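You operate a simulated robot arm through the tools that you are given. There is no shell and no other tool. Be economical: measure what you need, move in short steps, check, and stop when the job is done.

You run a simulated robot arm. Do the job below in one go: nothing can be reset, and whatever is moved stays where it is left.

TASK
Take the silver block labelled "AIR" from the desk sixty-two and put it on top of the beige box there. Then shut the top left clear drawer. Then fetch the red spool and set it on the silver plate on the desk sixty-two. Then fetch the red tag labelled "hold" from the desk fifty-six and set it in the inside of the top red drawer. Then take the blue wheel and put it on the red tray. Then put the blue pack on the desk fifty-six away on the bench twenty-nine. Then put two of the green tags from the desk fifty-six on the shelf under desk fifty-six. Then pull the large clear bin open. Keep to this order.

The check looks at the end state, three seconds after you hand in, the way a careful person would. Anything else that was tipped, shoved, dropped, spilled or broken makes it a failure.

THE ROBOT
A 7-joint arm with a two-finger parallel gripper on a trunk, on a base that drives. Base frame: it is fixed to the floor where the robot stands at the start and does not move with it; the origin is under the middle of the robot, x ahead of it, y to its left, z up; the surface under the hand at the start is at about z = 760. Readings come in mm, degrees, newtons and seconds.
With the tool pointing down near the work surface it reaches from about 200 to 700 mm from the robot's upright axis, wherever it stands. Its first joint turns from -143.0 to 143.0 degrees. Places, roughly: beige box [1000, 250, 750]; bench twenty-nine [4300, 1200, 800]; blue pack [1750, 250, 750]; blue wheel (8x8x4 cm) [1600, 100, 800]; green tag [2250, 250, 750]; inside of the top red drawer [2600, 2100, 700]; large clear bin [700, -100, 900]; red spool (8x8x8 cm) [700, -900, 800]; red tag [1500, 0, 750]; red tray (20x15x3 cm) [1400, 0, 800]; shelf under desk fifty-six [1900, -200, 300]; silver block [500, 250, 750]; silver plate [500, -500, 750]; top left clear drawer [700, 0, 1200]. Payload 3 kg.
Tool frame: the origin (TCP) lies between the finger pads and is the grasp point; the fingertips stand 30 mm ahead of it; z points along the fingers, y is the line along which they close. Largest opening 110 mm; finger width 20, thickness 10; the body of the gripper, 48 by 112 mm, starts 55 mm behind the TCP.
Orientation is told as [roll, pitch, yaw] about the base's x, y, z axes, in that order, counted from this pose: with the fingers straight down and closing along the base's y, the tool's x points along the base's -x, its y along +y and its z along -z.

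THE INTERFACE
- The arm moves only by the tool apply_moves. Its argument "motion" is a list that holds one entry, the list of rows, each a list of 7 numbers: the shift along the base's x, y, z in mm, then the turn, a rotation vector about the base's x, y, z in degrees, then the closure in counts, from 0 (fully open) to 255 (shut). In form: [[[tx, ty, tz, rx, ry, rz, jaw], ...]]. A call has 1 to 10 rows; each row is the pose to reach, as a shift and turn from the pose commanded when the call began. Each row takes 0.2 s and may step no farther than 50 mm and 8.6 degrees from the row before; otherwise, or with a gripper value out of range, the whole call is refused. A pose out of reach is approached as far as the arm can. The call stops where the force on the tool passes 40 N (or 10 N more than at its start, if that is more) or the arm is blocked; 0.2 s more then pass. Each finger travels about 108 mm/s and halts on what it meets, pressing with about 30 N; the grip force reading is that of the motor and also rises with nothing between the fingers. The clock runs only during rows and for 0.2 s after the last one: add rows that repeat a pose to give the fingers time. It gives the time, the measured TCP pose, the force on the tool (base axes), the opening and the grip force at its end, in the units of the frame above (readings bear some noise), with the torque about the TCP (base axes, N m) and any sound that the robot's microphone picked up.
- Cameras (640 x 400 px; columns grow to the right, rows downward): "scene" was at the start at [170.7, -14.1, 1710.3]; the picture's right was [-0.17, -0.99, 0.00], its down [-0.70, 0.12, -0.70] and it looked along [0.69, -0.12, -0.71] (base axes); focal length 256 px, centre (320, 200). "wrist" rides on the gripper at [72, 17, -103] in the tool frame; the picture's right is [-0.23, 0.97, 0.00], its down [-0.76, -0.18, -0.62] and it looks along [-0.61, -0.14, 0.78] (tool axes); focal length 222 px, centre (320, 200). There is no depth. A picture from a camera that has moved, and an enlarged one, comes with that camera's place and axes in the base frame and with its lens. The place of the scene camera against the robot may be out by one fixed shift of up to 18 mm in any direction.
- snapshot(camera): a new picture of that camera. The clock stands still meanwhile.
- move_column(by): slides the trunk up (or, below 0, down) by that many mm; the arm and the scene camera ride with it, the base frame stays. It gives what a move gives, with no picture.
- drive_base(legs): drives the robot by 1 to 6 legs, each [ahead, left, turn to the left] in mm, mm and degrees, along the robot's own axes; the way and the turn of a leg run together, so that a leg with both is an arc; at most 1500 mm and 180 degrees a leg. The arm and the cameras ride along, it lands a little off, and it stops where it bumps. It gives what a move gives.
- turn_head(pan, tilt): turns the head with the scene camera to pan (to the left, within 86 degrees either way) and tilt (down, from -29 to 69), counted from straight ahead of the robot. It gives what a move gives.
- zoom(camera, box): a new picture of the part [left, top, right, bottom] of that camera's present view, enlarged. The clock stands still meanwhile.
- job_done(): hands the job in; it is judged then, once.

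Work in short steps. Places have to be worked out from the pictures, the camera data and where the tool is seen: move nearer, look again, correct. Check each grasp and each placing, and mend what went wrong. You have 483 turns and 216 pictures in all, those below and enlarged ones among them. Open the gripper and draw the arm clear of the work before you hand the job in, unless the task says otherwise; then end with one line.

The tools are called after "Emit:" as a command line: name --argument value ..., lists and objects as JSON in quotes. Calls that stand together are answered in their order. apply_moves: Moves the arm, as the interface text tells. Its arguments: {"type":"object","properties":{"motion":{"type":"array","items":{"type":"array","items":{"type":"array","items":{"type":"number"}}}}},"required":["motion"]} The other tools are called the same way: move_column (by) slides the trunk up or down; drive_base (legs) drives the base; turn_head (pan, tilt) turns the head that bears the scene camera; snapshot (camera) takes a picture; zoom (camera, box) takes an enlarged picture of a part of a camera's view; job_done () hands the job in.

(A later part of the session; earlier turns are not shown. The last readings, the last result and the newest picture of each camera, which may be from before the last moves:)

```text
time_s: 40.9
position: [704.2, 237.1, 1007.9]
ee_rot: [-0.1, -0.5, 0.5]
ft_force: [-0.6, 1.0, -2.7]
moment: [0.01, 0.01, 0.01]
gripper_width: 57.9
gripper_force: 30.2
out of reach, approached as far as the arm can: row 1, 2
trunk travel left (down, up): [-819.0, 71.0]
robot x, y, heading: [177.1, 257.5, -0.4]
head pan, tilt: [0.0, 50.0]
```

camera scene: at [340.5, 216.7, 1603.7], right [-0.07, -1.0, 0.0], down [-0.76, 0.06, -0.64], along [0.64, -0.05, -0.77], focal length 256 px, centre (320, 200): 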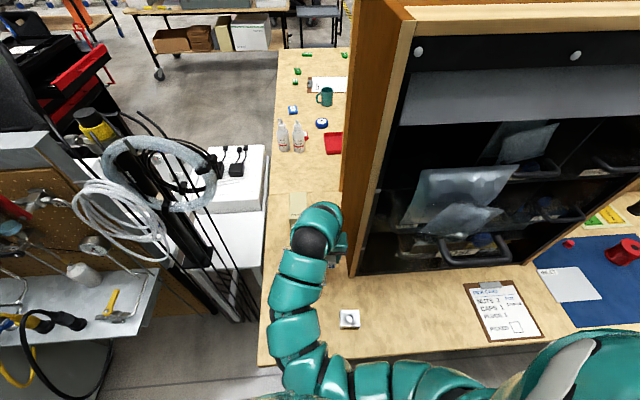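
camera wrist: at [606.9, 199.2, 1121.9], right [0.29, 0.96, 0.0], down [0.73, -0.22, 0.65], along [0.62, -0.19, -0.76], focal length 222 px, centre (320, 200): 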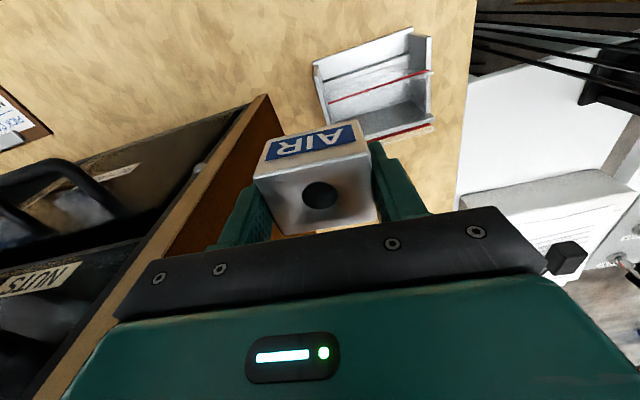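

Extend the hand forward, toward the box, in a straight line.

Emit:
apply_moves --motion '[[[40, 5, -5, 0, 0, 0, 255], [80, 10, -8, 0, 0, 0, 255], [120, 15, -8, 0, 0, 0, 255], [140, 15, -8, 0, 0, 0, 255]]]'

Emit:
snapshot --camera "wrist"

Emit:
snapshot --camera "scene"

```text
time_s: 41.9
position: [846.4, 249.6, 999.1]
ee_rot: [0.1, -0.1, 0.4]
ft_force: [-0.3, 0.0, -2.2]
moment: [0.03, 0.02, 0.03]
gripper_width: 57.8
gripper_force: 29.7
trunk travel left (down, up): [-819.0, 71.0]
robot x, y, heading: [178.4, 253.9, -0.2]
head pan, tilt: [0.0, 50.0]
```

```text
180 pictures are left
camera wrist: at [773.4, 265.6, 1101.9], right [0.22, 0.97, 0.0], down [0.76, -0.17, 0.62], along [0.61, -0.14, -0.78], focal length 222 px, centre (320, 200)
```

wrist: 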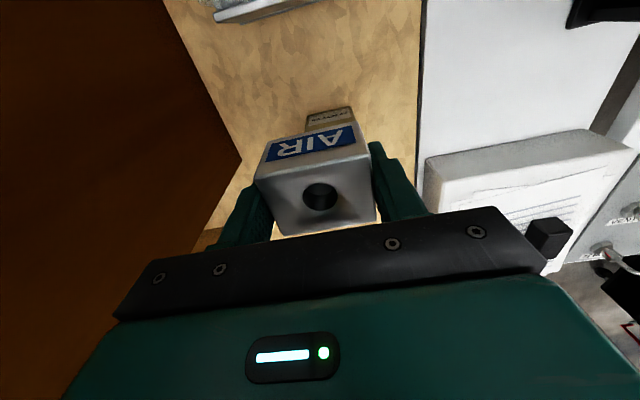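

```text
179 pictures are left
camera scene: at [342.4, 254.6, 1703.6], right [0.0, -1.0, 0.0], down [-0.77, 0.0, -0.64], along [0.64, 0.0, -0.77], focal length 256 px, centre (320, 200)
```

scene: 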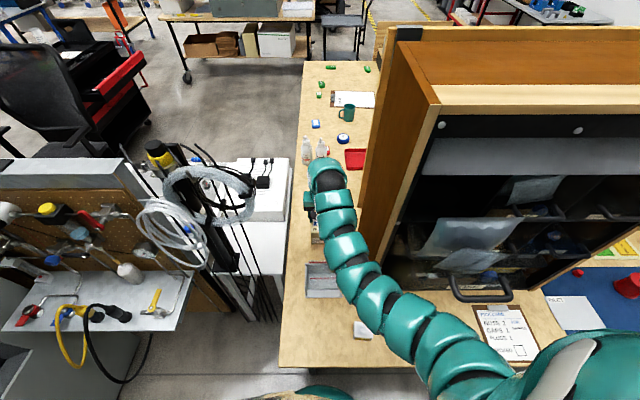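

From the wrist view, the box front is at x≈875 and spans y 221–290, so its centre is about (938, 255). Extend another 85 mm.

Emit:
apply_moves --motion '[[[40, 2, 0, 0, 0, 0, 255], [70, 4, 0, 0, 0, 0, 255], [88, 4, 0, 0, 0, 0, 255]]]'

Emit:
snapshot --camera "wrist"

```text
time_s: 42.7
position: [933.1, 254.2, 997.6]
ee_rot: [0.1, -0.1, 0.2]
ft_force: [0.1, 0.9, -2.7]
moment: [0.02, -0.01, 0.0]
gripper_width: 58.0
gripper_force: 29.9
trunk travel left (down, up): [-819.0, 71.0]
robot x, y, heading: [174.0, 255.8, -0.3]
head pan, tilt: [0.0, 50.0]
```

```text
178 pictures are left
camera wrist: at [861.0, 270.3, 1102.0], right [0.22, 0.97, 0.0], down [0.76, -0.18, 0.62], along [0.61, -0.14, -0.78], focal length 222 px, centre (320, 200)
```

wrist: 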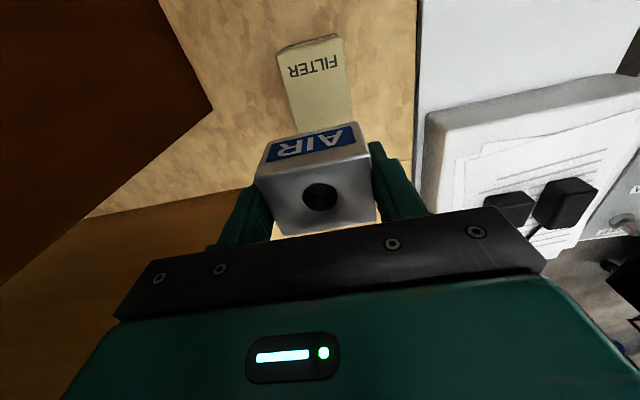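

Box top front edge spans y 227–287 at x≈874. The hand is well placed. Lower with the trunk by 100 mm, then look.

Emit:
move_column --by -100

Emit:
snapshot --camera "wrist"

```text
time_s: 44.0
position: [932.0, 254.8, 899.0]
ee_rot: [0.0, -0.2, 0.3]
ft_force: [0.2, 0.3, -1.6]
moment: [-0.01, 0.02, 0.01]
gripper_width: 58.0
gripper_force: 30.5
trunk travel left (down, up): [-719.0, 171.0]
robot x, y, heading: [173.9, 254.6, -0.3]
head pan, tilt: [0.0, 50.0]
```

```text
177 pictures are left
camera wrist: at [860.0, 270.9, 1002.3], right [0.22, 0.98, 0.0], down [0.76, -0.17, 0.63], along [0.61, -0.14, -0.78], focal length 222 px, centre (320, 200)
```

wrist: 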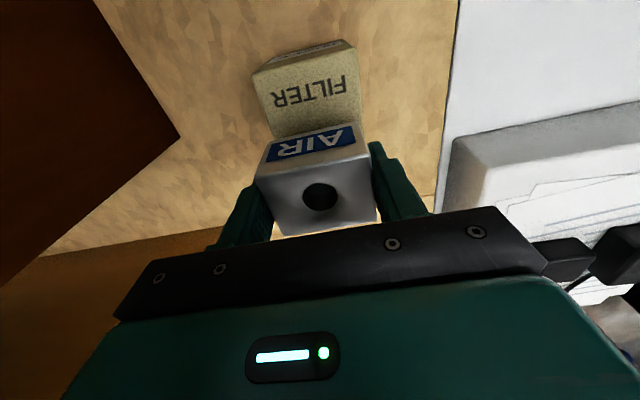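

Aligned over the box. Lower in small steps by 10 mm and watch the force.

Emit:
apply_moves --motion '[[[5, 1, -5, 0, 0, 0, 255], [6, 1, -10, 0, 0, 0, 255]]]'

```text
time_s: 44.6
position: [938.9, 256.4, 888.1]
ee_rot: [0.1, -0.3, 0.4]
ft_force: [0.0, 0.4, -2.1]
moment: [0.01, 0.02, -0.04]
gripper_width: 57.8
gripper_force: 30.4
trunk travel left (down, up): [-719.0, 171.0]
robot x, y, heading: [172.9, 257.5, -0.3]
head pan, tilt: [0.0, 50.0]
```

Emit:
apply_moves --motion '[[[0, 0, -2, 0, 0, 0, 255], [0, 0, -4, 0, 0, 0, 255]]]'

```text
time_s: 45.2
position: [938.4, 256.3, 885.0]
ee_rot: [0.0, -0.2, 0.4]
ft_force: [-0.2, -0.3, -2.5]
moment: [0.02, -0.03, -0.01]
gripper_width: 57.7
gripper_force: 30.0
trunk travel left (down, up): [-719.0, 171.0]
robot x, y, heading: [176.2, 256.9, -0.0]
head pan, tilt: [0.0, 50.0]
```

No contact yet. Going on in 2 mm steps.

Emit:
apply_moves --motion '[[[0, 0, -2, 0, 0, 0, 255], [0, 0, -4, 0, 0, 0, 255]]]'

Emit:
apply_moves --motion '[[[0, 0, -2, 0, 0, 0, 255]]]'

```text
time_s: 45.9
position: [937.8, 256.0, 881.6]
ee_rot: [0.0, -0.2, 0.4]
ft_force: [-1.0, -0.3, -2.1]
moment: [-0.02, 0.01, -0.04]
gripper_width: 58.1
gripper_force: 30.5
trunk travel left (down, up): [-719.0, 171.0]
robot x, y, heading: [176.2, 257.8, -0.2]
head pan, tilt: [0.0, 50.0]
```

```text
time_s: 46.2
position: [937.6, 256.0, 879.3]
ee_rot: [0.0, -0.2, 0.4]
ft_force: [-0.6, -0.7, -2.5]
moment: [-0.02, 0.02, 0.02]
gripper_width: 57.5
gripper_force: 29.9
trunk travel left (down, up): [-719.0, 171.0]
robot x, y, heading: [175.3, 258.8, 0.1]
head pan, tilt: [0.0, 50.0]
```

Emit:
apply_moves --motion '[[[0, 0, -2, 0, 0, 0, 255], [0, 0, -4, 0, 0, 0, 255]]]'

Emit:
snapshot --camera "wrist"

```text
time_s: 46.9
position: [937.4, 257.4, 876.5]
ee_rot: [0.1, -0.3, 0.3]
ft_force: [0.5, 0.6, 2.1]
moment: [0.06, -0.11, 0.07]
gripper_width: 57.8
gripper_force: 29.6
trunk travel left (down, up): [-719.0, 171.0]
robot x, y, heading: [174.7, 257.4, -0.1]
head pan, tilt: [0.0, 50.0]
```

```text
176 pictures are left
camera wrist: at [865.4, 271.7, 978.7], right [0.22, 0.98, 0.0], down [0.76, -0.17, 0.63], along [0.61, -0.14, -0.78], focal length 222 px, centre (320, 200)
```

wrist: 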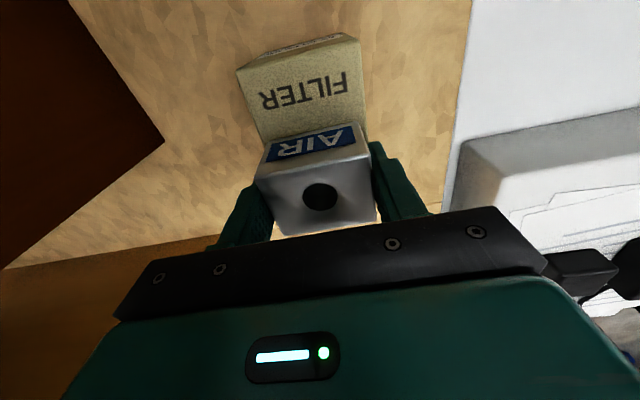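

Contact felt (force rose by 4.5 N). Release, rise and check.

Emit:
apply_moves --motion '[[[0, 0, 0, 0, 0, 0, 100], [0, 0, 0, 0, 0, 0, 60], [0, 0, 0, 0, 0, 0, 60], [0, 0, 30, 0, 0, 0, 60], [0, 0, 70, 0, 0, 0, 60], [0, 0, 110, 0, 0, 0, 60]]]'

Emit:
snapshot --camera "wrist"

```text
time_s: 48.2
position: [940.0, 255.4, 983.8]
ee_rot: [0.1, -0.1, 0.4]
ft_force: [-0.1, -0.3, 0.4]
moment: [-0.02, -0.02, -0.03]
gripper_width: 84.1
gripper_force: 0.1
trunk travel left (down, up): [-719.0, 171.0]
robot x, y, heading: [173.0, 255.0, -0.1]
head pan, tilt: [0.0, 50.0]
```

```text
175 pictures are left
camera wrist: at [867.2, 270.7, 1087.4], right [0.22, 0.98, 0.0], down [0.76, -0.17, 0.62], along [0.61, -0.14, -0.78], focal length 222 px, centre (320, 200)
```

wrist: 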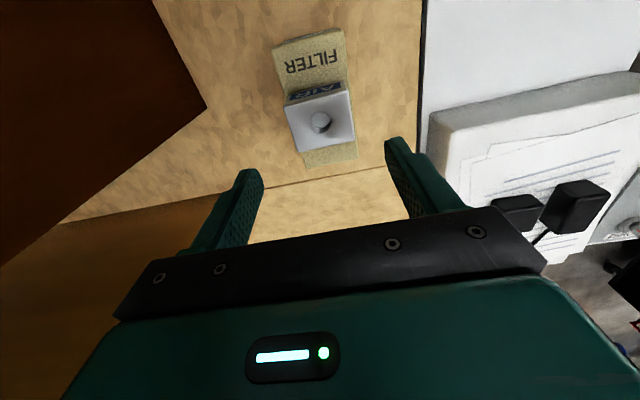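

The AIR block stands on the box. Now back off; I'll then re-create an early wrist camera pose to check whether the holder was moved.

Emit:
drive_base --legs '[[-175, 0, 0]]'

Emit:
move_column --by 100

Emit:
apply_moves --motion '[[[-20, 0, -30, 0, 0, 0, 60], [-50, 4, -60, 0, 0, 0, 40], [-80, 8, -85, 0, 0, 0, 20], [-115, 12, -95, 0, 0, 0, 0], [-150, 16, -95, 0, 0, 0, 0], [-185, 20, -95, 0, 0, 0, 0], [-215, 25, -100, 0, 0, 0, 0]]]'

```text
time_s: 49.7
position: [766.4, 254.8, 985.1]
ee_rot: [0.0, -0.2, 0.3]
ft_force: [-0.6, 0.4, 0.0]
moment: [-0.05, -0.04, -0.03]
gripper_width: 84.1
gripper_force: 0.1
trunk travel left (down, up): [-719.0, 171.0]
robot x, y, heading: [3.7, 253.7, -0.2]
head pan, tilt: [0.0, 50.0]
```

```text
time_s: 51.0
position: [767.1, 254.8, 1082.4]
ee_rot: [0.1, -0.1, 0.2]
ft_force: [0.5, 0.8, 0.9]
moment: [0.01, -0.01, 0.03]
gripper_width: 84.2
gripper_force: 0.1
trunk travel left (down, up): [-819.0, 71.0]
robot x, y, heading: [3.9, 253.6, -0.2]
head pan, tilt: [0.0, 50.0]
```

```text
time_s: 52.6
position: [552.3, 276.7, 983.9]
ee_rot: [0.0, -0.2, 0.2]
ft_force: [-0.1, 1.1, 0.8]
moment: [0.02, 0.03, -0.02]
gripper_width: 110.0
gripper_force: 0.0
trunk travel left (down, up): [-819.0, 71.0]
robot x, y, heading: [1.6, 255.3, -0.1]
head pan, tilt: [0.0, 50.0]
```

Now reproduce the early view: TCP (521.3, 280.9, 938.1).

Emit:
apply_moves --motion '[[[-16, 4, -25, 0, 0.2, -0.2, 0], [-31, 4, -46, 0, 0.2, -0.2, 0]]]'

Emit:
snapshot --camera "wrist"

```text
time_s: 53.2
position: [521.7, 284.5, 940.0]
ee_rot: [0.1, -0.1, 0.0]
ft_force: [-0.1, 0.7, -0.7]
moment: [-0.05, -0.01, 0.01]
gripper_width: 110.0
gripper_force: 0.0
trunk travel left (down, up): [-819.0, 71.0]
robot x, y, heading: [2.2, 257.0, -0.0]
head pan, tilt: [0.0, 50.0]
```

```text
174 pictures are left
camera wrist: at [449.9, 299.4, 1042.3], right [0.23, 0.97, 0.0], down [0.76, -0.18, 0.62], along [0.61, -0.14, -0.78], focal length 222 px, centre (320, 200)
```

wrist: 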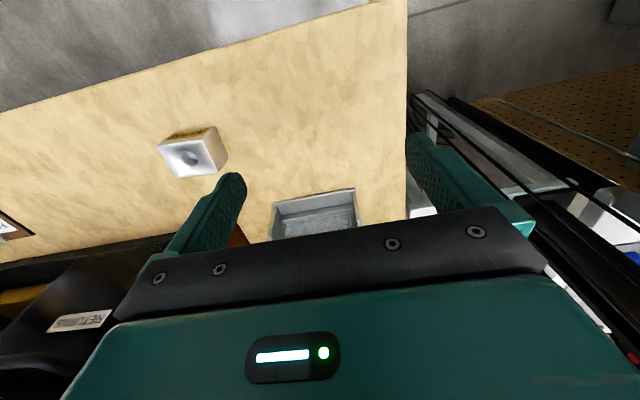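

The holder and SPAN block are in the same pixels as before, so nothing was displaced. Next, look at the cabinet.

Emit:
turn_head --pan -30 --tilt 35

Emit:
zoom --camera "scene" --box '[200, 0, 560, 225]'

```text
time_s: 54.2
position: [522.4, 283.6, 938.7]
ee_rot: [0.0, 0.0, 0.1]
ft_force: [0.1, -0.6, 0.2]
moment: [-0.01, 0.02, 0.0]
gripper_width: 110.0
gripper_force: 0.0
trunk travel left (down, up): [-819.0, 71.0]
robot x, y, heading: [1.0, 256.7, 0.0]
head pan, tilt: [-30.0, 35.0]
```

```text
1.78 times, centred on (380, 112) of scene
camera zoom: at [168.9, 211.5, 1725.3], right [-0.5, -0.86, 0.0], down [-0.5, 0.29, -0.82], along [0.71, -0.41, -0.57], focal length 456 px, centre (213, 356)
```

zoom: 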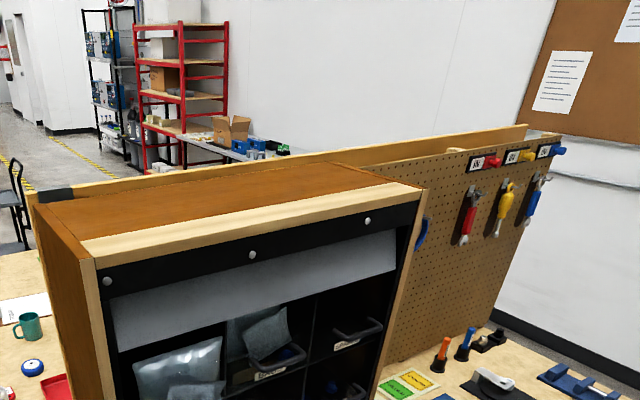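

I'll back off 150 mm and move right, then view the cabinet from a lower trunk.

Emit:
drive_base --legs '[[-150, 0, 0], [0, -150, 0]]'

Emit:
apply_moves --motion '[[[0, 0, 40, 0, 0, 0, 0], [-10, -10, 80, 0, 0, 0, 0], [-20, -20, 110, 0, 0, 0, 0]]]'

Emit:
move_column --by -200

Emit:
turn_head --pan -10 --tilt 20

Emit:
snapshot --camera "scene"

```text
time_s: 56.5
position: [369.8, 132.6, 939.4]
ee_rot: [0.1, 0.0, 0.0]
ft_force: [-0.3, -0.6, 0.0]
moment: [0.03, 0.02, 0.01]
gripper_width: 109.8
gripper_force: 0.2
trunk travel left (down, up): [-819.0, 71.0]
robot x, y, heading: [-146.8, 109.3, -0.2]
head pan, tilt: [-30.0, 35.0]
```

```text
time_s: 57.4
position: [355.7, 118.5, 1006.2]
ee_rot: [0.0, -0.2, -0.1]
ft_force: [-0.3, 0.2, -0.5]
moment: [-0.03, 0.02, 0.03]
gripper_width: 110.0
gripper_force: 0.0
out of reach, approached as far as the arm can: row 2, 3
trunk travel left (down, up): [-819.0, 71.0]
robot x, y, heading: [-151.4, 110.5, 0.1]
head pan, tilt: [-30.0, 35.0]
```

```text
time_s: 59.5
position: [354.6, 117.5, 806.4]
ee_rot: [0.0, -0.3, 0.0]
ft_force: [-0.5, -0.4, 0.6]
moment: [0.01, -0.01, -0.01]
gripper_width: 110.0
gripper_force: 0.0
trunk travel left (down, up): [-619.0, 271.0]
robot x, y, heading: [-149.0, 108.4, -0.2]
head pan, tilt: [-30.0, 35.0]
```

```text
time_s: 60.4
position: [354.8, 118.1, 806.7]
ee_rot: [0.0, -0.2, -0.1]
ft_force: [0.1, -0.2, 0.0]
moment: [0.02, 0.03, 0.04]
gripper_width: 110.0
gripper_force: 0.1
trunk travel left (down, up): [-619.0, 271.0]
robot x, y, heading: [-148.1, 106.1, -0.2]
head pan, tilt: [-10.0, 20.0]
```

```text
172 pictures are left
camera scene: at [32.3, 90.4, 1549.2], right [-0.18, -0.98, 0.0], down [-0.34, 0.06, -0.94], along [0.92, -0.17, -0.34], focal length 256 px, centre (320, 200)
```

scene: 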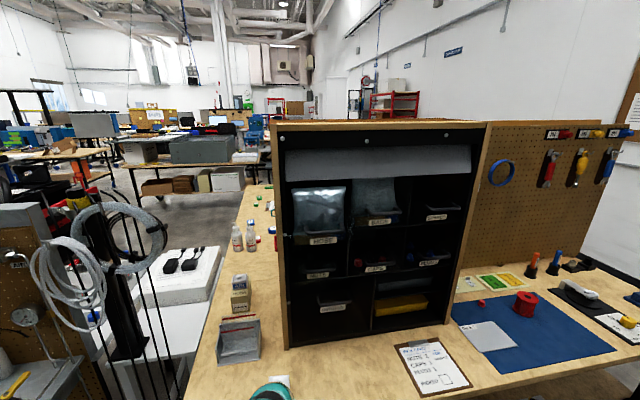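

Emit:
zoom --camera "scene" --box '[260, 110, 500, 360]'

Emit:
zoom --camera "scene" --box '[280, 170, 400, 260]'

```text
1.60 times, centred on (380, 235) of scene
camera zoom: at [32.3, 90.4, 1549.2], right [-0.18, -0.98, 0.0], down [-0.34, 0.06, -0.94], along [0.92, -0.17, -0.34], focal length 410 px, centre (224, 144)
```

zoom: 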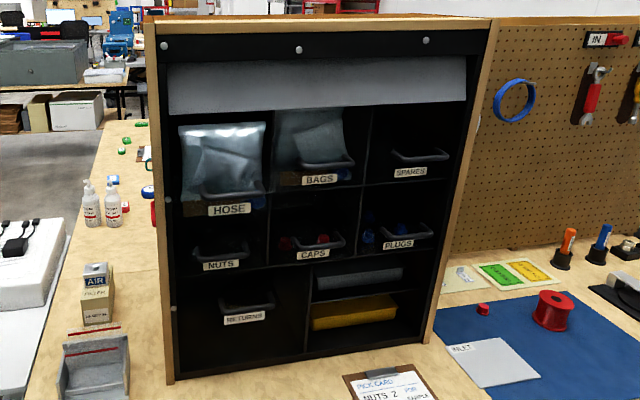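

```text
4.44 times, centred on (340, 215) of scene
camera zoom: at [32.3, 90.4, 1549.2], right [-0.18, -0.98, 0.0], down [-0.34, 0.06, -0.94], along [0.92, -0.17, -0.34], focal length 1139 px, centre (231, 133)
```

zoom: 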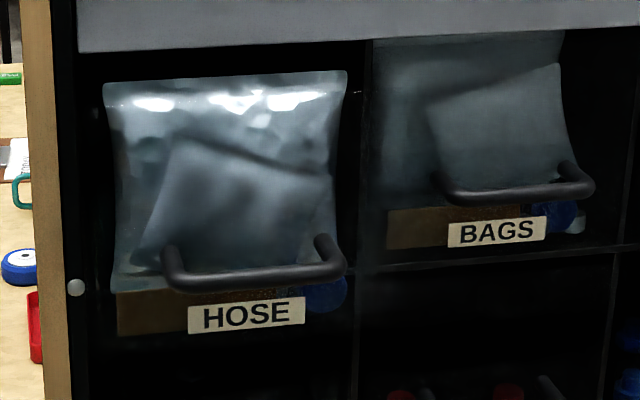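

HOSE (top left) is the open drawer, with its handle near x≈570, z≈1263. For a second viewpoint to triangulate, raise the trunk and zoom again.

Emit:
move_column --by 250

Emit:
turn_head --pan -10 --tilt 35

Emit:
zoom --camera "scene" --box '[240, 100, 480, 250]'

```text
time_s: 62.9
position: [355.6, 119.6, 1056.0]
ee_rot: [0.0, -0.4, 0.0]
ft_force: [0.4, -0.2, -1.0]
moment: [-0.02, -0.01, 0.01]
gripper_width: 109.8
gripper_force: 0.1
trunk travel left (down, up): [-869.0, 21.0]
robot x, y, heading: [-150.7, 108.7, -0.3]
head pan, tilt: [-10.0, 20.0]
```

```text
time_s: 63.7
position: [356.1, 118.6, 1055.6]
ee_rot: [-0.1, -0.3, 0.0]
ft_force: [0.1, 0.0, 0.0]
moment: [0.03, 0.01, -0.05]
gripper_width: 110.1
gripper_force: 0.2
trunk travel left (down, up): [-869.0, 21.0]
robot x, y, heading: [-149.6, 110.9, -0.3]
head pan, tilt: [-10.0, 35.0]
```

```text
2.67 times, centred on (360, 175) of scene
camera zoom: at [27.4, 91.4, 1775.4], right [-0.18, -0.98, 0.0], down [-0.56, 0.1, -0.82], along [0.81, -0.15, -0.57], focal length 683 px, centre (213, 267)
```

zoom: 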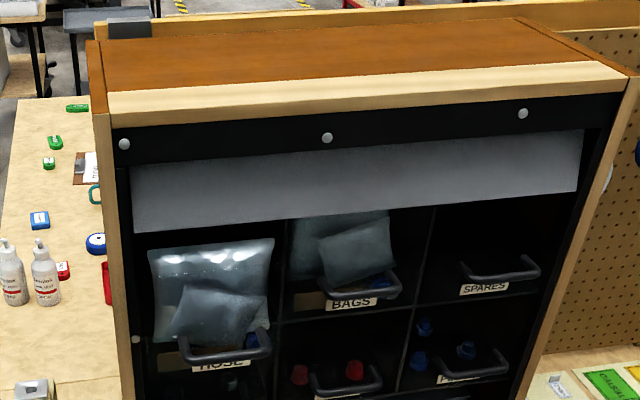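

HOSE handle ≈ (578, −22, 1256), sticking out about 60–70 mm more than its neighbours. I'll pitch the hand to point forward with closed fingers, in order to push it in.

Emit:
apply_moves --motion '[[[0, -10, 0, 0, -8, 0, 100], [0, -20, 0, 0, -16, 0, 200], [0, -30, 0, 0, -24, 0, 255], [0, -40, 0, 0, -32, 0, 255], [0, -50, 0, 0, -40, 0, 255], [0, -60, 0, 0, -48, 0, 255], [0, -70, 0, 0, -56, 0, 255], [0, -80, 0, 0, -64, 0, 255], [0, -90, 0, 0, -72, 0, 255], [0, -100, 0, 0, -80, 0, 255]]]'

```text
time_s: 65.9
position: [355.5, 22.1, 1059.4]
ee_rot: [-2.9, -80.9, 3.6]
ft_force: [-0.2, -0.1, -0.7]
moment: [0.01, 0.01, 0.01]
gripper_width: 0.0
gripper_force: 29.7
out of reach, approached as far as the arm can: row 4, 5, 6, 7, 8
trunk travel left (down, up): [-869.0, 21.0]
robot x, y, heading: [-145.9, 106.2, -0.4]
head pan, tilt: [-10.0, 35.0]
```

Now rise to z≈1250 and line up at y≈−22.

Emit:
apply_moves --motion '[[[0, -5, 40, 0, -4, 0, 255], [0, -15, 80, 0, -9, 0, 255], [10, -25, 120, 0, -9, 0, 255], [20, -35, 155, 0, -9, 0, 255], [30, -43, 188, 0, -9, 0, 255]]]'

Emit:
snapshot --camera "scene"

Emit:
snapshot --camera "wrist"

```text
time_s: 67.1
position: [414.8, -23.9, 1171.3]
ee_rot: [19.3, -89.1, -19.5]
ft_force: [0.0, -0.1, 0.8]
moment: [0.0, 0.01, 0.03]
gripper_width: 0.1
gripper_force: 29.9
out of reach, approached as far as the arm can: row 3, 4, 5
trunk travel left (down, up): [-869.0, 21.0]
robot x, y, heading: [-148.8, 109.4, -0.2]
head pan, tilt: [-10.0, 35.0]
```

```text
168 pictures are left
camera scene: at [27.8, 88.8, 1775.9], right [-0.18, -0.98, 0.0], down [-0.56, 0.1, -0.82], along [0.81, -0.15, -0.57], focal length 256 px, centre (320, 200)
```

scene: 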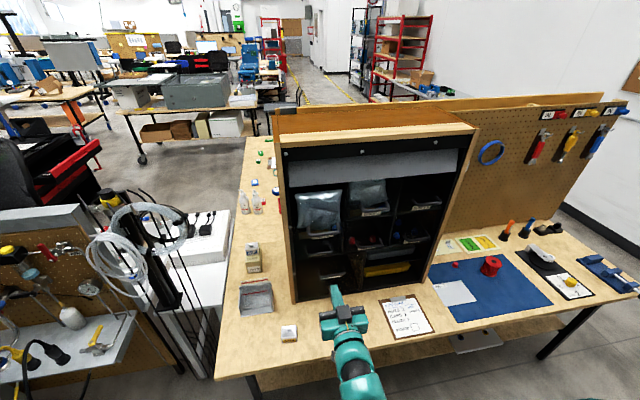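

```text
167 pictures are left
camera wrist: at [310.0, -7.2, 1100.8], right [0.01, 0.97, 0.23], down [-0.61, -0.18, 0.77], along [0.79, -0.15, 0.59], focal length 222 px, centre (320, 200)
```

wrist: 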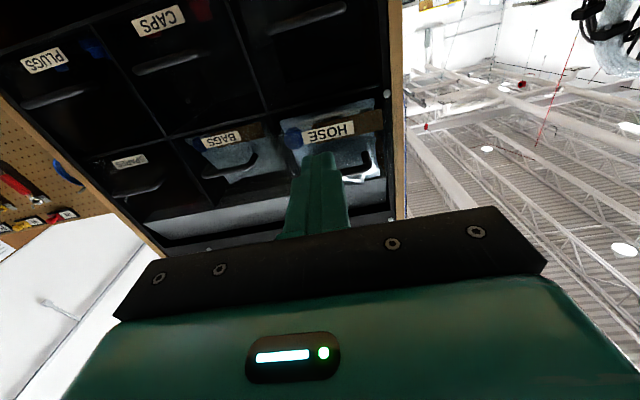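

The hand points forward; the HOSE label panel is at z≈1205 and its handle at ≈1256. I'll advance and rise to z≈1210 so as to push on the label panel below the handle.

Emit:
apply_moves --motion '[[[30, 0, 15, 0, 0, 0, 255], [60, 0, 30, 0, 0, 0, 255], [80, 0, 38, 0, 0, 0, 255]]]'

Emit:
snapshot --camera "wrist"

Emit:
zoom --camera "scene" --box '[260, 170, 420, 320]'

```text
time_s: 67.9
position: [494.7, -25.0, 1210.9]
ee_rot: [-3.5, -89.3, 3.5]
ft_force: [1.3, -0.1, 0.3]
moment: [0.0, -0.03, -0.01]
gripper_width: 0.0
gripper_force: 30.3
trunk travel left (down, up): [-869.0, 21.0]
robot x, y, heading: [-147.6, 105.8, -0.1]
head pan, tilt: [-10.0, 35.0]
```

```text
166 pictures are left
camera wrist: at [390.6, -7.3, 1139.8], right [0.0, 0.97, 0.23], down [-0.61, -0.18, 0.77], along [0.79, -0.14, 0.6], focal length 222 px, centre (320, 200)
```

wrist: 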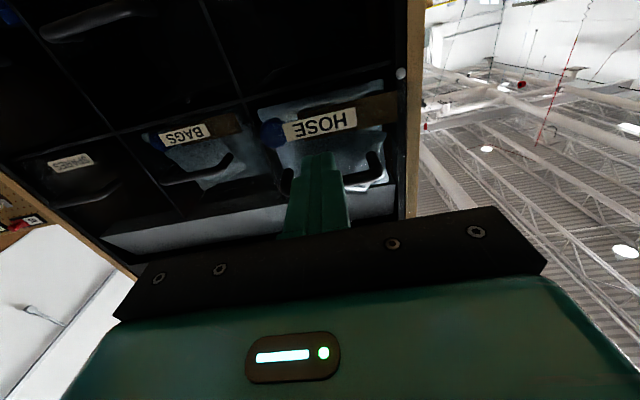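

```text
2.67 times, centred on (340, 245) of scene
camera zoom: at [28.8, 91.2, 1775.2], right [-0.18, -0.98, 0.0], down [-0.56, 0.1, -0.82], along [0.81, -0.15, -0.57], focal length 683 px, centre (267, 80)
```

zoom: 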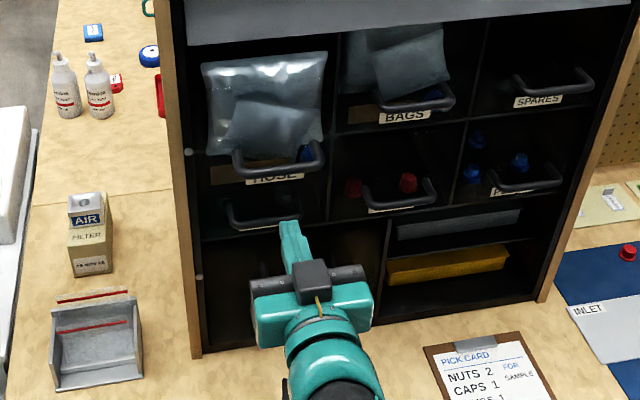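

The fingers are at label height. Advance 60 mm to near contact.

Emit:
apply_moves --motion '[[[20, 0, 0, 0, 0, 0, 255], [40, 0, 0, 0, 0, 0, 255], [60, 0, 0, 0, 0, 0, 255]]]'

Emit:
snapshot --camera "wrist"

```text
time_s: 68.7
position: [555.4, -24.6, 1209.7]
ee_rot: [0.5, -89.3, -0.5]
ft_force: [0.1, -0.2, -0.2]
moment: [0.02, -0.02, 0.03]
gripper_width: 0.1
gripper_force: 30.0
trunk travel left (down, up): [-869.0, 21.0]
robot x, y, heading: [-149.0, 107.4, -0.3]
head pan, tilt: [-10.0, 35.0]
```

```text
164 pictures are left
camera wrist: at [451.4, -7.1, 1138.8], right [0.0, 0.97, 0.23], down [-0.61, -0.18, 0.77], along [0.79, -0.14, 0.6], focal length 222 px, centre (320, 200)
```

wrist: 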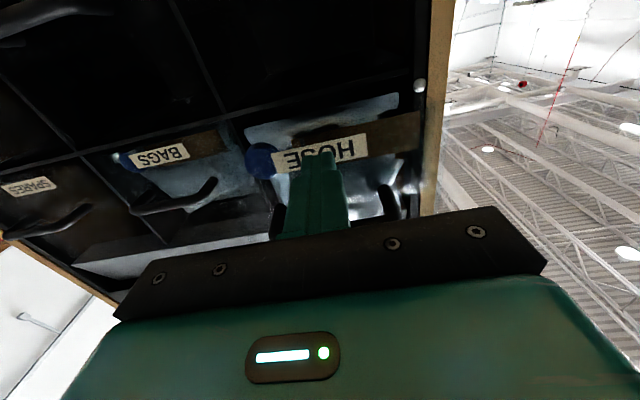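

The tips aim right at the label. Continue forward until contact and then push gently.

Emit:
apply_moves --motion '[[[10, 0, 0, 0, 0, 0, 255], [20, 0, 0, 0, 0, 0, 255], [30, 0, 0, 0, 0, 0, 255], [40, 0, 0, 0, 0, 0, 255]]]'

Emit:
snapshot --camera "wrist"

```text
time_s: 69.7
position: [593.4, -25.3, 1208.9]
ee_rot: [-4.2, -89.1, 4.2]
ft_force: [0.4, 0.4, -0.5]
moment: [-0.04, -0.04, 0.03]
gripper_width: 0.1
gripper_force: 29.7
trunk travel left (down, up): [-869.0, 21.0]
robot x, y, heading: [-153.1, 108.6, -0.3]
head pan, tilt: [-10.0, 35.0]
```

```text
163 pictures are left
camera wrist: at [490.3, -7.9, 1138.3], right [0.0, 0.97, 0.23], down [-0.61, -0.18, 0.77], along [0.79, -0.14, 0.6], focal length 222 px, centre (320, 200)
```

wrist: 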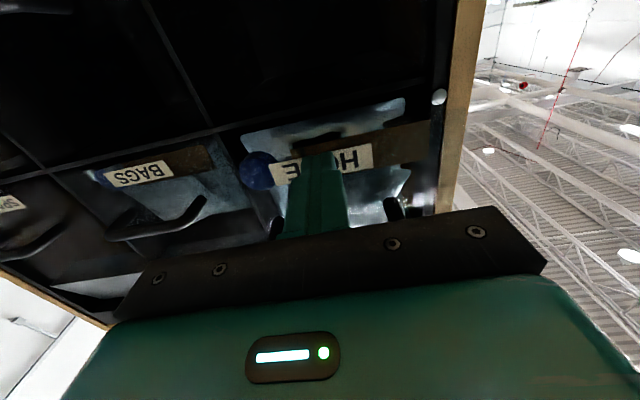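

No contact force yet. Continue in steps.

Emit:
apply_moves --motion '[[[10, 0, 0, 0, 0, 0, 255], [20, 0, 0, 0, 0, 0, 255], [30, 0, 0, 0, 0, 0, 255]]]'

Emit:
snapshot --camera "wrist"

Emit:
zoom --camera "scene" --box '[260, 170, 420, 320]'

```text
time_s: 70.5
position: [623.4, -25.8, 1209.5]
ee_rot: [-1.1, -89.4, 1.1]
ft_force: [0.2, 0.7, -0.2]
moment: [-0.01, 0.0, -0.03]
gripper_width: 0.0
gripper_force: 29.8
trunk travel left (down, up): [-869.0, 21.0]
robot x, y, heading: [-148.8, 107.5, -0.2]
head pan, tilt: [-10.0, 35.0]
```

```text
162 pictures are left
camera wrist: at [520.2, -8.1, 1138.6], right [0.0, 0.97, 0.23], down [-0.61, -0.18, 0.77], along [0.79, -0.14, 0.6], focal length 222 px, centre (320, 200)
```

wrist: 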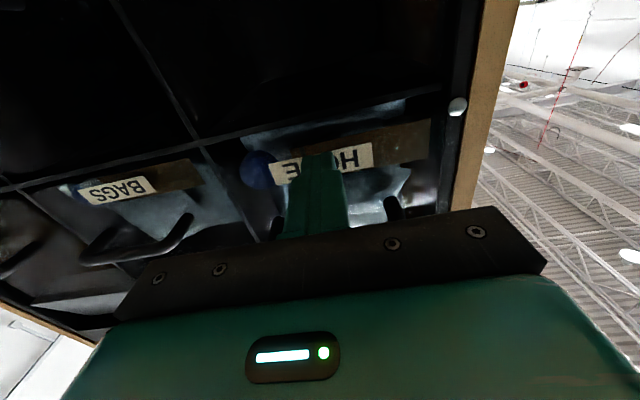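

```text
2.67 times, centred on (340, 245) of scene
camera zoom: at [27.9, 91.4, 1775.3], right [-0.18, -0.98, 0.0], down [-0.56, 0.1, -0.82], along [0.81, -0.15, -0.57], focal length 683 px, centre (267, 80)
```

zoom: 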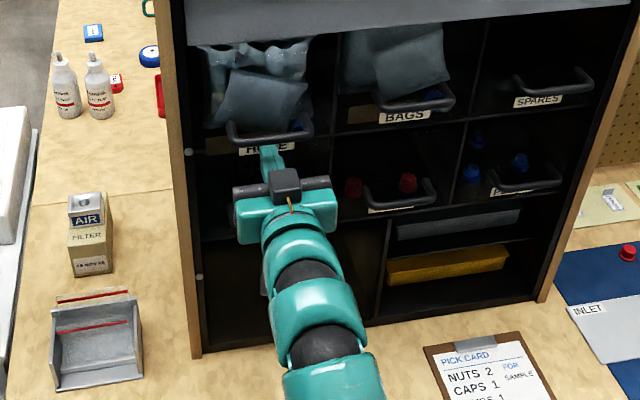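

The drawer slides freely: the handle is moving in. Keep pushing until it stops.

Emit:
apply_moves --motion '[[[8, 0, 0, 0, 0, 0, 255], [16, 0, 0, 0, 0, 0, 255], [24, 0, 0, 0, 0, 0, 255]]]'

Emit:
zoom --camera "scene" --box '[260, 170, 420, 320]'

```text
time_s: 71.3
position: [648.0, -24.4, 1210.2]
ee_rot: [-2.2, -89.2, 2.1]
ft_force: [0.6, 0.7, -1.4]
moment: [0.02, -0.02, 0.0]
gripper_width: 0.0
gripper_force: 30.1
trunk travel left (down, up): [-869.0, 21.0]
robot x, y, heading: [-151.5, 110.7, -0.5]
head pan, tilt: [-10.0, 35.0]
```

```text
2.67 times, centred on (340, 245) of scene
camera zoom: at [28.1, 91.3, 1775.3], right [-0.18, -0.98, 0.0], down [-0.56, 0.1, -0.82], along [0.81, -0.15, -0.57], focal length 683 px, centre (267, 80)
```

zoom: 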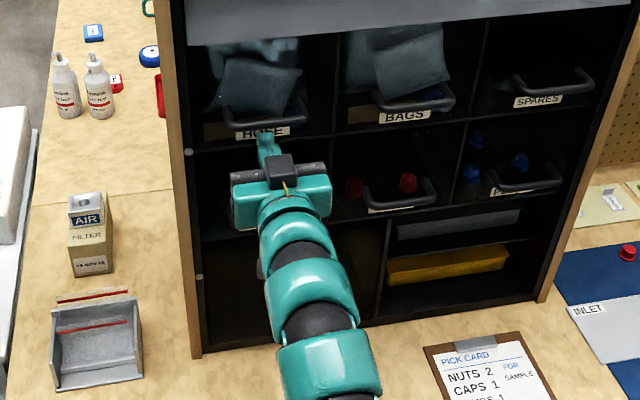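

Nearly flush. A few more millimetres until it meets the stop.

Emit:
apply_moves --motion '[[[4, 0, 0, 0, 0, 0, 255], [8, 0, 0, 0, 0, 0, 255], [12, 0, 0, 0, 0, 0, 255], [16, 0, 0, 0, 0, 0, 255]]]'

Emit:
zoom --camera "scene" --box '[260, 170, 420, 320]'

```text
time_s: 72.2
position: [654.1, -24.6, 1211.8]
ee_rot: [-2.2, -89.2, 2.3]
ft_force: [-29.0, -0.2, -0.6]
moment: [0.05, -0.28, 0.06]
gripper_width: 0.1
gripper_force: 30.1
trunk travel left (down, up): [-869.0, 21.0]
robot x, y, heading: [-148.1, 105.7, -0.5]
head pan, tilt: [-10.0, 35.0]
stopped in row 4: the force on the tool passed its limit at 45 N (the readings are from after the stop); the commanded pose is now the measured one
```

```text
2.67 times, centred on (340, 245) of scene
camera zoom: at [20.1, 91.3, 1776.1], right [-0.18, -0.98, 0.0], down [-0.56, 0.1, -0.82], along [0.81, -0.15, -0.57], focal length 683 px, centre (267, 80)
```

zoom: 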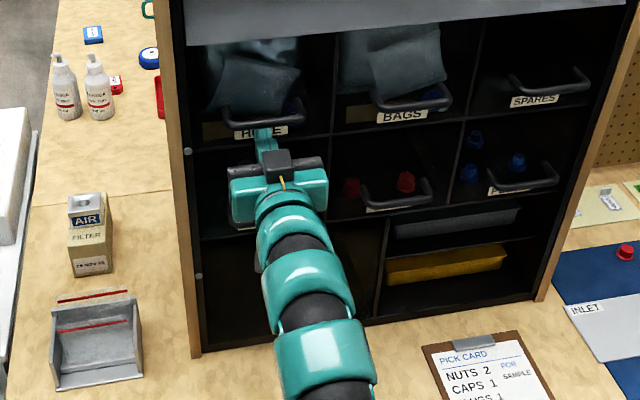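

The drawer hit its stop and is flush with its neighbours. Retract the hand.

Emit:
apply_moves --motion '[[[-40, 0, 0, 0, 0, 0, 255], [-80, 0, 0, 0, 0, 0, 255], [-120, 0, -10, 0, 0, 0, 255], [-160, 0, -20, 0, 0, 0, 255], [-200, 0, -40, 0, 0, 0, 255], [-230, 0, -60, 0, 0, 0, 255]]]'

Emit:
zoom --camera "scene" --box '[260, 170, 420, 320]'

Emit:
zoom --camera "scene" --box '[400, 200, 640, 350]'

```text
time_s: 73.6
position: [425.5, -26.2, 1149.2]
ee_rot: [-3.3, -89.2, 3.4]
ft_force: [-0.1, 0.4, -0.1]
moment: [-0.01, -0.01, -0.02]
gripper_width: 0.2
gripper_force: 30.0
trunk travel left (down, up): [-869.0, 21.0]
robot x, y, heading: [-147.5, 108.6, -0.2]
head pan, tilt: [-10.0, 35.0]
```

```text
2.67 times, centred on (340, 245) of scene
camera zoom: at [25.6, 91.2, 1775.5], right [-0.18, -0.98, 0.0], down [-0.56, 0.1, -0.82], along [0.81, -0.15, -0.57], focal length 683 px, centre (267, 80)
```

zoom: 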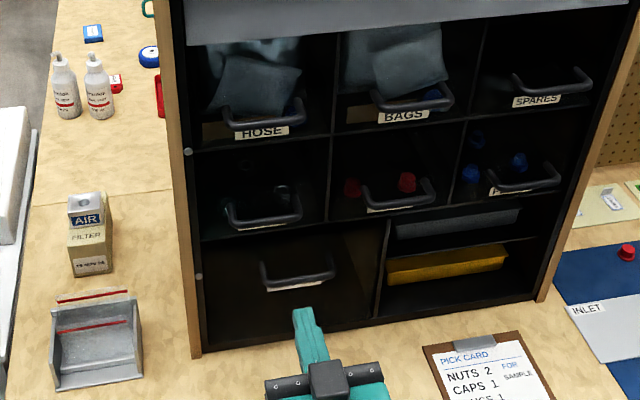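

```text
2.67 times, centred on (520, 275) of scene
camera zoom: at [25.6, 91.2, 1775.5], right [-0.18, -0.98, 0.0], down [-0.56, 0.1, -0.82], along [0.81, -0.15, -0.57], focal length 683 px, centre (-213, 0)
```

zoom: 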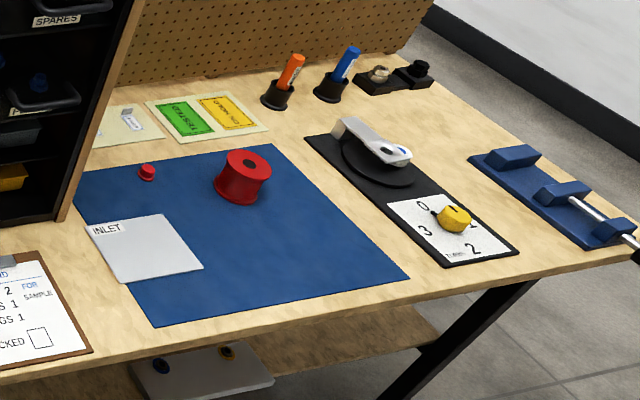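

Drawer shut. The spool stands at about (692, −868) and the silver INLET plate at about (618, −643). Turn the hand back down before driving right.

Emit:
apply_moves --motion '[[[-5, -5, -15, 0, 8, 0, 200], [-10, -10, -30, 0, 16, 0, 100], [-15, -15, -45, 0, 24, 0, 0], [-20, -20, -60, 0, 32, 0, 0], [-20, -25, -75, 0, 40, 0, 0], [-20, -30, -90, 0, 48, 0, 0], [-20, -35, -105, 0, 56, 0, 0], [-20, -40, -120, 0, 64, 0, 0], [-20, -40, -135, 0, 72, 0, 0], [-20, -40, -150, 0, 80, 0, 0]]]'

Emit:
apply_moves --motion '[[[0, 0, 0, 0, 8, 0, 0], [0, 0, 0, 0, 9.2, 0, 0]]]'

Emit:
drive_base --legs '[[0, -710, 0], [200, 0, 0]]'

Emit:
turn_head --pan -15 --tilt 45

Emit:
snapshot --camera "scene"

Emit:
snapshot --camera "wrist"

```text
time_s: 75.8
position: [409.2, -66.7, 997.6]
ee_rot: [-0.1, -8.8, -0.1]
ft_force: [0.6, 0.9, -0.7]
moment: [0.02, 0.0, 0.02]
gripper_width: 109.9
gripper_force: 0.1
out of reach, approached as far as the arm can: row 2, 3, 4, 5, 6, 7
trunk travel left (down, up): [-869.0, 21.0]
robot x, y, heading: [-152.2, 106.6, -0.1]
head pan, tilt: [-10.0, 35.0]
```

```text
time_s: 76.4
position: [407.8, -65.2, 997.4]
ee_rot: [-0.1, 0.2, 0.0]
ft_force: [-0.1, 0.1, 0.4]
moment: [-0.02, 0.0, 0.02]
gripper_width: 109.9
gripper_force: 0.0
trunk travel left (down, up): [-869.0, 21.0]
robot x, y, heading: [-149.0, 105.2, -0.3]
head pan, tilt: [-10.0, 35.0]
```

```text
time_s: 81.4
position: [604.7, -766.1, 997.4]
ee_rot: [-0.1, 0.2, -0.1]
ft_force: [0.0, 1.1, 0.0]
moment: [0.01, 0.02, 0.03]
gripper_width: 110.0
gripper_force: 0.0
trunk travel left (down, up): [-869.0, 21.0]
robot x, y, heading: [42.1, -593.8, -0.2]
head pan, tilt: [-10.0, 35.0]
```

```text
time_s: 82.1
position: [602.9, -765.7, 998.0]
ee_rot: [0.0, 0.2, -0.1]
ft_force: [0.4, 0.2, -0.1]
moment: [-0.02, -0.01, 0.0]
gripper_width: 110.0
gripper_force: 0.0
trunk travel left (down, up): [-869.0, 21.0]
robot x, y, heading: [47.6, -590.8, -0.5]
head pan, tilt: [-15.0, 45.0]
```

```text
156 pictures are left
camera scene: at [213.7, -615.2, 1760.6], right [-0.27, -0.96, 0.0], down [-0.68, 0.19, -0.71], along [0.68, -0.19, -0.71], focal length 256 px, centre (320, 200)
```

scene: 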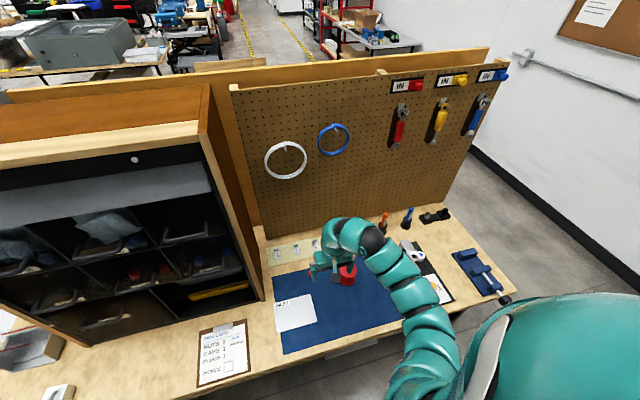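

```text
155 pictures are left
camera wrist: at [531.5, -749.3, 1101.2], right [0.23, 0.97, 0.0], down [0.76, -0.18, 0.62], along [0.6, -0.14, -0.78], focal length 222 px, centre (320, 200)
```

wrist: 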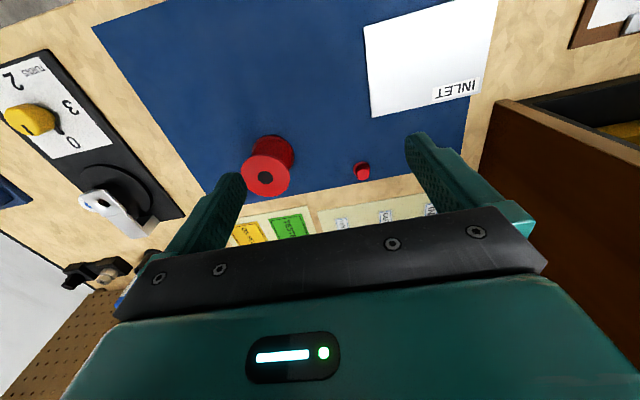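

Wrist view: spool axis ≈ (672, −860), top z≈840; plate centre ≈ (594, −619). Drive 60 mm ahead and move above the spool.

Emit:
drive_base --legs '[[60, 0, 0]]'

Emit:
apply_moves --motion '[[[3, -35, 0, 0, 0, 0, 0], [6, -70, 0, 0, 0, 0, 0], [9, -94, 0, 0, 0, 0, 0]]]'

Emit:
snapshot --camera "wrist"

```text
time_s: 83.1
position: [663.5, -766.0, 996.4]
ee_rot: [-0.1, 0.3, 0.0]
ft_force: [0.2, -0.7, -0.1]
moment: [0.0, 0.03, 0.03]
gripper_width: 110.1
gripper_force: 0.0
trunk travel left (down, up): [-869.0, 21.0]
robot x, y, heading: [103.1, -594.2, -0.5]
head pan, tilt: [-15.0, 45.0]
```

```text
time_s: 83.9
position: [671.3, -859.4, 994.6]
ee_rot: [0.0, 0.1, -0.1]
ft_force: [0.7, -0.1, 0.9]
moment: [-0.01, -0.02, 0.03]
gripper_width: 110.2
gripper_force: 0.0
trunk travel left (down, up): [-869.0, 21.0]
robot x, y, heading: [104.7, -592.5, -0.4]
head pan, tilt: [-15.0, 45.0]
```

```text
154 pictures are left
camera wrist: at [600.4, -842.7, 1099.2], right [0.23, 0.97, 0.0], down [0.76, -0.18, 0.62], along [0.6, -0.14, -0.78], focal length 222 px, centre (320, 200)
```

wrist: 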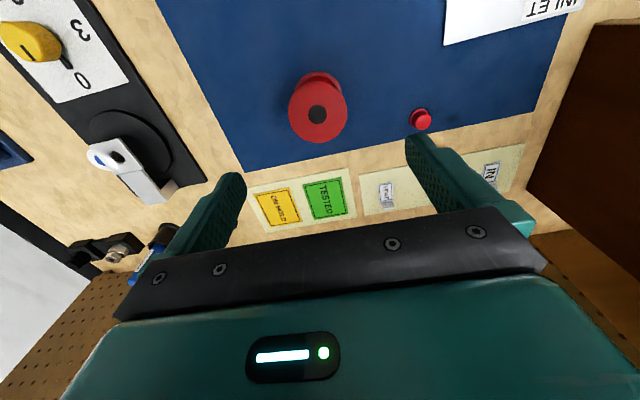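

Spool top centre ≈ (676, −863). Lower the trunk 110 mm, then correct and check.

Emit:
move_column --by -110

Emit:
apply_moves --motion '[[[4, -3, 0, 0, 0, 0, 0]]]'

Emit:
snapshot --camera "wrist"

```text
time_s: 85.3
position: [670.8, -859.9, 886.4]
ee_rot: [0.0, 0.1, 0.0]
ft_force: [0.1, -0.5, -1.1]
moment: [-0.02, -0.01, 0.01]
gripper_width: 110.0
gripper_force: 0.0
trunk travel left (down, up): [-759.0, 131.0]
robot x, y, heading: [106.3, -592.8, -0.5]
head pan, tilt: [-15.0, 45.0]
```

```text
time_s: 85.7
position: [675.5, -862.5, 887.3]
ee_rot: [0.0, 0.2, 0.0]
ft_force: [0.5, 0.9, -0.5]
moment: [-0.02, 0.01, 0.0]
gripper_width: 109.7
gripper_force: 0.0
trunk travel left (down, up): [-759.0, 131.0]
robot x, y, heading: [101.4, -592.6, -0.5]
head pan, tilt: [-15.0, 45.0]
```

```text
153 pictures are left
camera wrist: at [604.1, -844.9, 989.4], right [0.23, 0.97, 0.0], down [0.76, -0.18, 0.62], along [0.6, -0.14, -0.78], focal length 222 px, centre (320, 200)
```

wrist: 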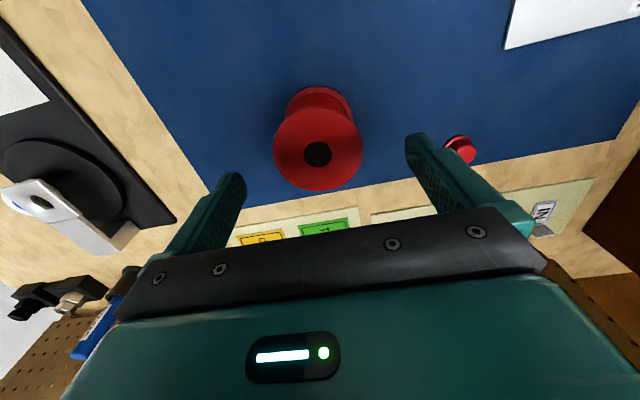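

Well centred. Descend to z≈798 so that the fingers hold both flanges, and close.

Emit:
apply_moves --motion '[[[0, 0, -40, 0, 0, 0, 0], [0, 0, -70, 0, 0, 0, 0], [0, 0, -88, 0, 0, 0, 0]]]'

Emit:
apply_moves --motion '[[[0, 0, 0, 0, 0, 0, 80], [0, 0, 0, 0, 0, 0, 160], [0, 0, 0, 0, 0, 0, 255], [0, 0, 0, 0, 0, 0, 255]]]'

```text
time_s: 86.5
position: [676.8, -860.4, 799.3]
ee_rot: [0.0, 0.2, 0.0]
ft_force: [-0.5, 0.1, 0.0]
moment: [0.02, 0.01, 0.03]
gripper_width: 110.1
gripper_force: 0.0
trunk travel left (down, up): [-759.0, 131.0]
robot x, y, heading: [103.0, -592.7, -0.7]
head pan, tilt: [-15.0, 45.0]
```

```text
time_s: 87.5
position: [675.9, -861.8, 798.4]
ee_rot: [0.0, 0.1, -0.1]
ft_force: [0.8, -6.9, 4.8]
moment: [0.04, -0.03, -0.04]
gripper_width: 69.0
gripper_force: 30.0
trunk travel left (down, up): [-759.0, 131.0]
robot x, y, heading: [101.2, -591.3, -0.6]
head pan, tilt: [-15.0, 45.0]
```

Gripped at 69 mm. Lift and carry toward the plate.

Emit:
apply_moves --motion '[[[0, 0, 20, 0, 0, 0, 255], [0, 0, 60, 0, 0, 0, 255], [-10, 30, 90, 0, 0, 0, 255], [-20, 65, 100, 0, 0, 0, 255], [-35, 105, 100, 0, 0, 0, 255], [-50, 145, 100, 0, 0, 0, 255], [-60, 180, 100, 0, 0, 0, 255], [-70, 210, 100, 0, 0, 0, 255]]]'

Emit:
snapshot --camera "wrist"

```text
time_s: 89.3
position: [606.7, -650.4, 896.2]
ee_rot: [0.0, 0.1, 0.0]
ft_force: [1.4, 0.5, -2.8]
moment: [-0.03, 0.0, 0.03]
gripper_width: 68.7
gripper_force: 30.0
trunk travel left (down, up): [-759.0, 131.0]
robot x, y, heading: [105.9, -590.9, -0.7]
head pan, tilt: [-15.0, 45.0]
```

```text
152 pictures are left
camera wrist: at [534.6, -633.3, 1000.7], right [0.23, 0.97, 0.0], down [0.76, -0.18, 0.62], along [0.6, -0.14, -0.78], focal length 222 px, centre (320, 200)
```

wrist: 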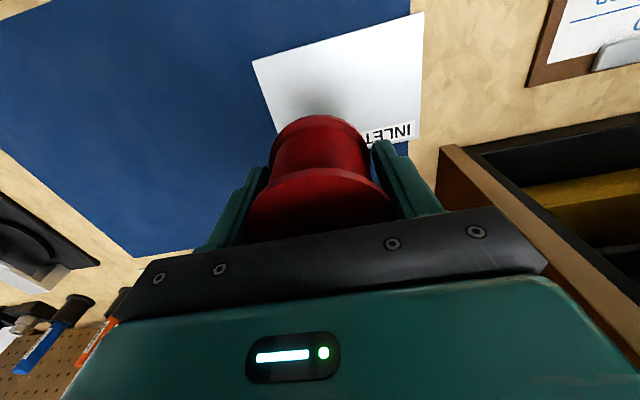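

Plate spans x 546–657, y −700…−547 (centre (602, −624)). Move over it and lower.

Emit:
apply_moves --motion '[[[-6, 25, 0, 0, 0, 0, 255], [-6, 25, -40, 0, 0, 0, 255], [-6, 25, -75, 0, 0, 0, 255], [-6, 25, -88, 0, 0, 0, 255]]]'

Emit:
apply_moves --motion '[[[0, 0, -2, 0, 0, 0, 255], [0, 0, -4, 0, 0, 0, 255]]]'

```text
time_s: 90.3
position: [600.6, -627.4, 809.7]
ee_rot: [-0.1, 0.2, -0.2]
ft_force: [-0.2, 0.0, -3.6]
moment: [0.01, 0.0, 0.0]
gripper_width: 68.8
gripper_force: 29.7
trunk travel left (down, up): [-759.0, 131.0]
robot x, y, heading: [104.2, -590.4, -0.6]
head pan, tilt: [-15.0, 45.0]
```

```text
time_s: 90.9
position: [599.7, -628.2, 805.7]
ee_rot: [0.0, 0.1, 0.0]
ft_force: [-0.7, -0.3, -3.7]
moment: [0.02, 0.0, 0.02]
gripper_width: 68.6
gripper_force: 30.1
trunk travel left (down, up): [-759.0, 131.0]
robot x, y, heading: [103.7, -591.3, -0.5]
head pan, tilt: [-15.0, 45.0]
```

Emit:
apply_moves --motion '[[[0, 0, -2, 0, 0, 0, 255], [0, 0, -3.5, 0, 0, 0, 255]]]'

```text
time_s: 91.5
position: [600.1, -626.6, 802.2]
ee_rot: [0.0, -0.1, -0.1]
ft_force: [-0.2, -3.0, 12.9]
moment: [0.47, 0.1, 0.0]
gripper_width: 68.5
gripper_force: 29.3
trunk travel left (down, up): [-759.0, 131.0]
robot x, y, heading: [105.5, -591.6, -0.5]
head pan, tilt: [-15.0, 45.0]
```

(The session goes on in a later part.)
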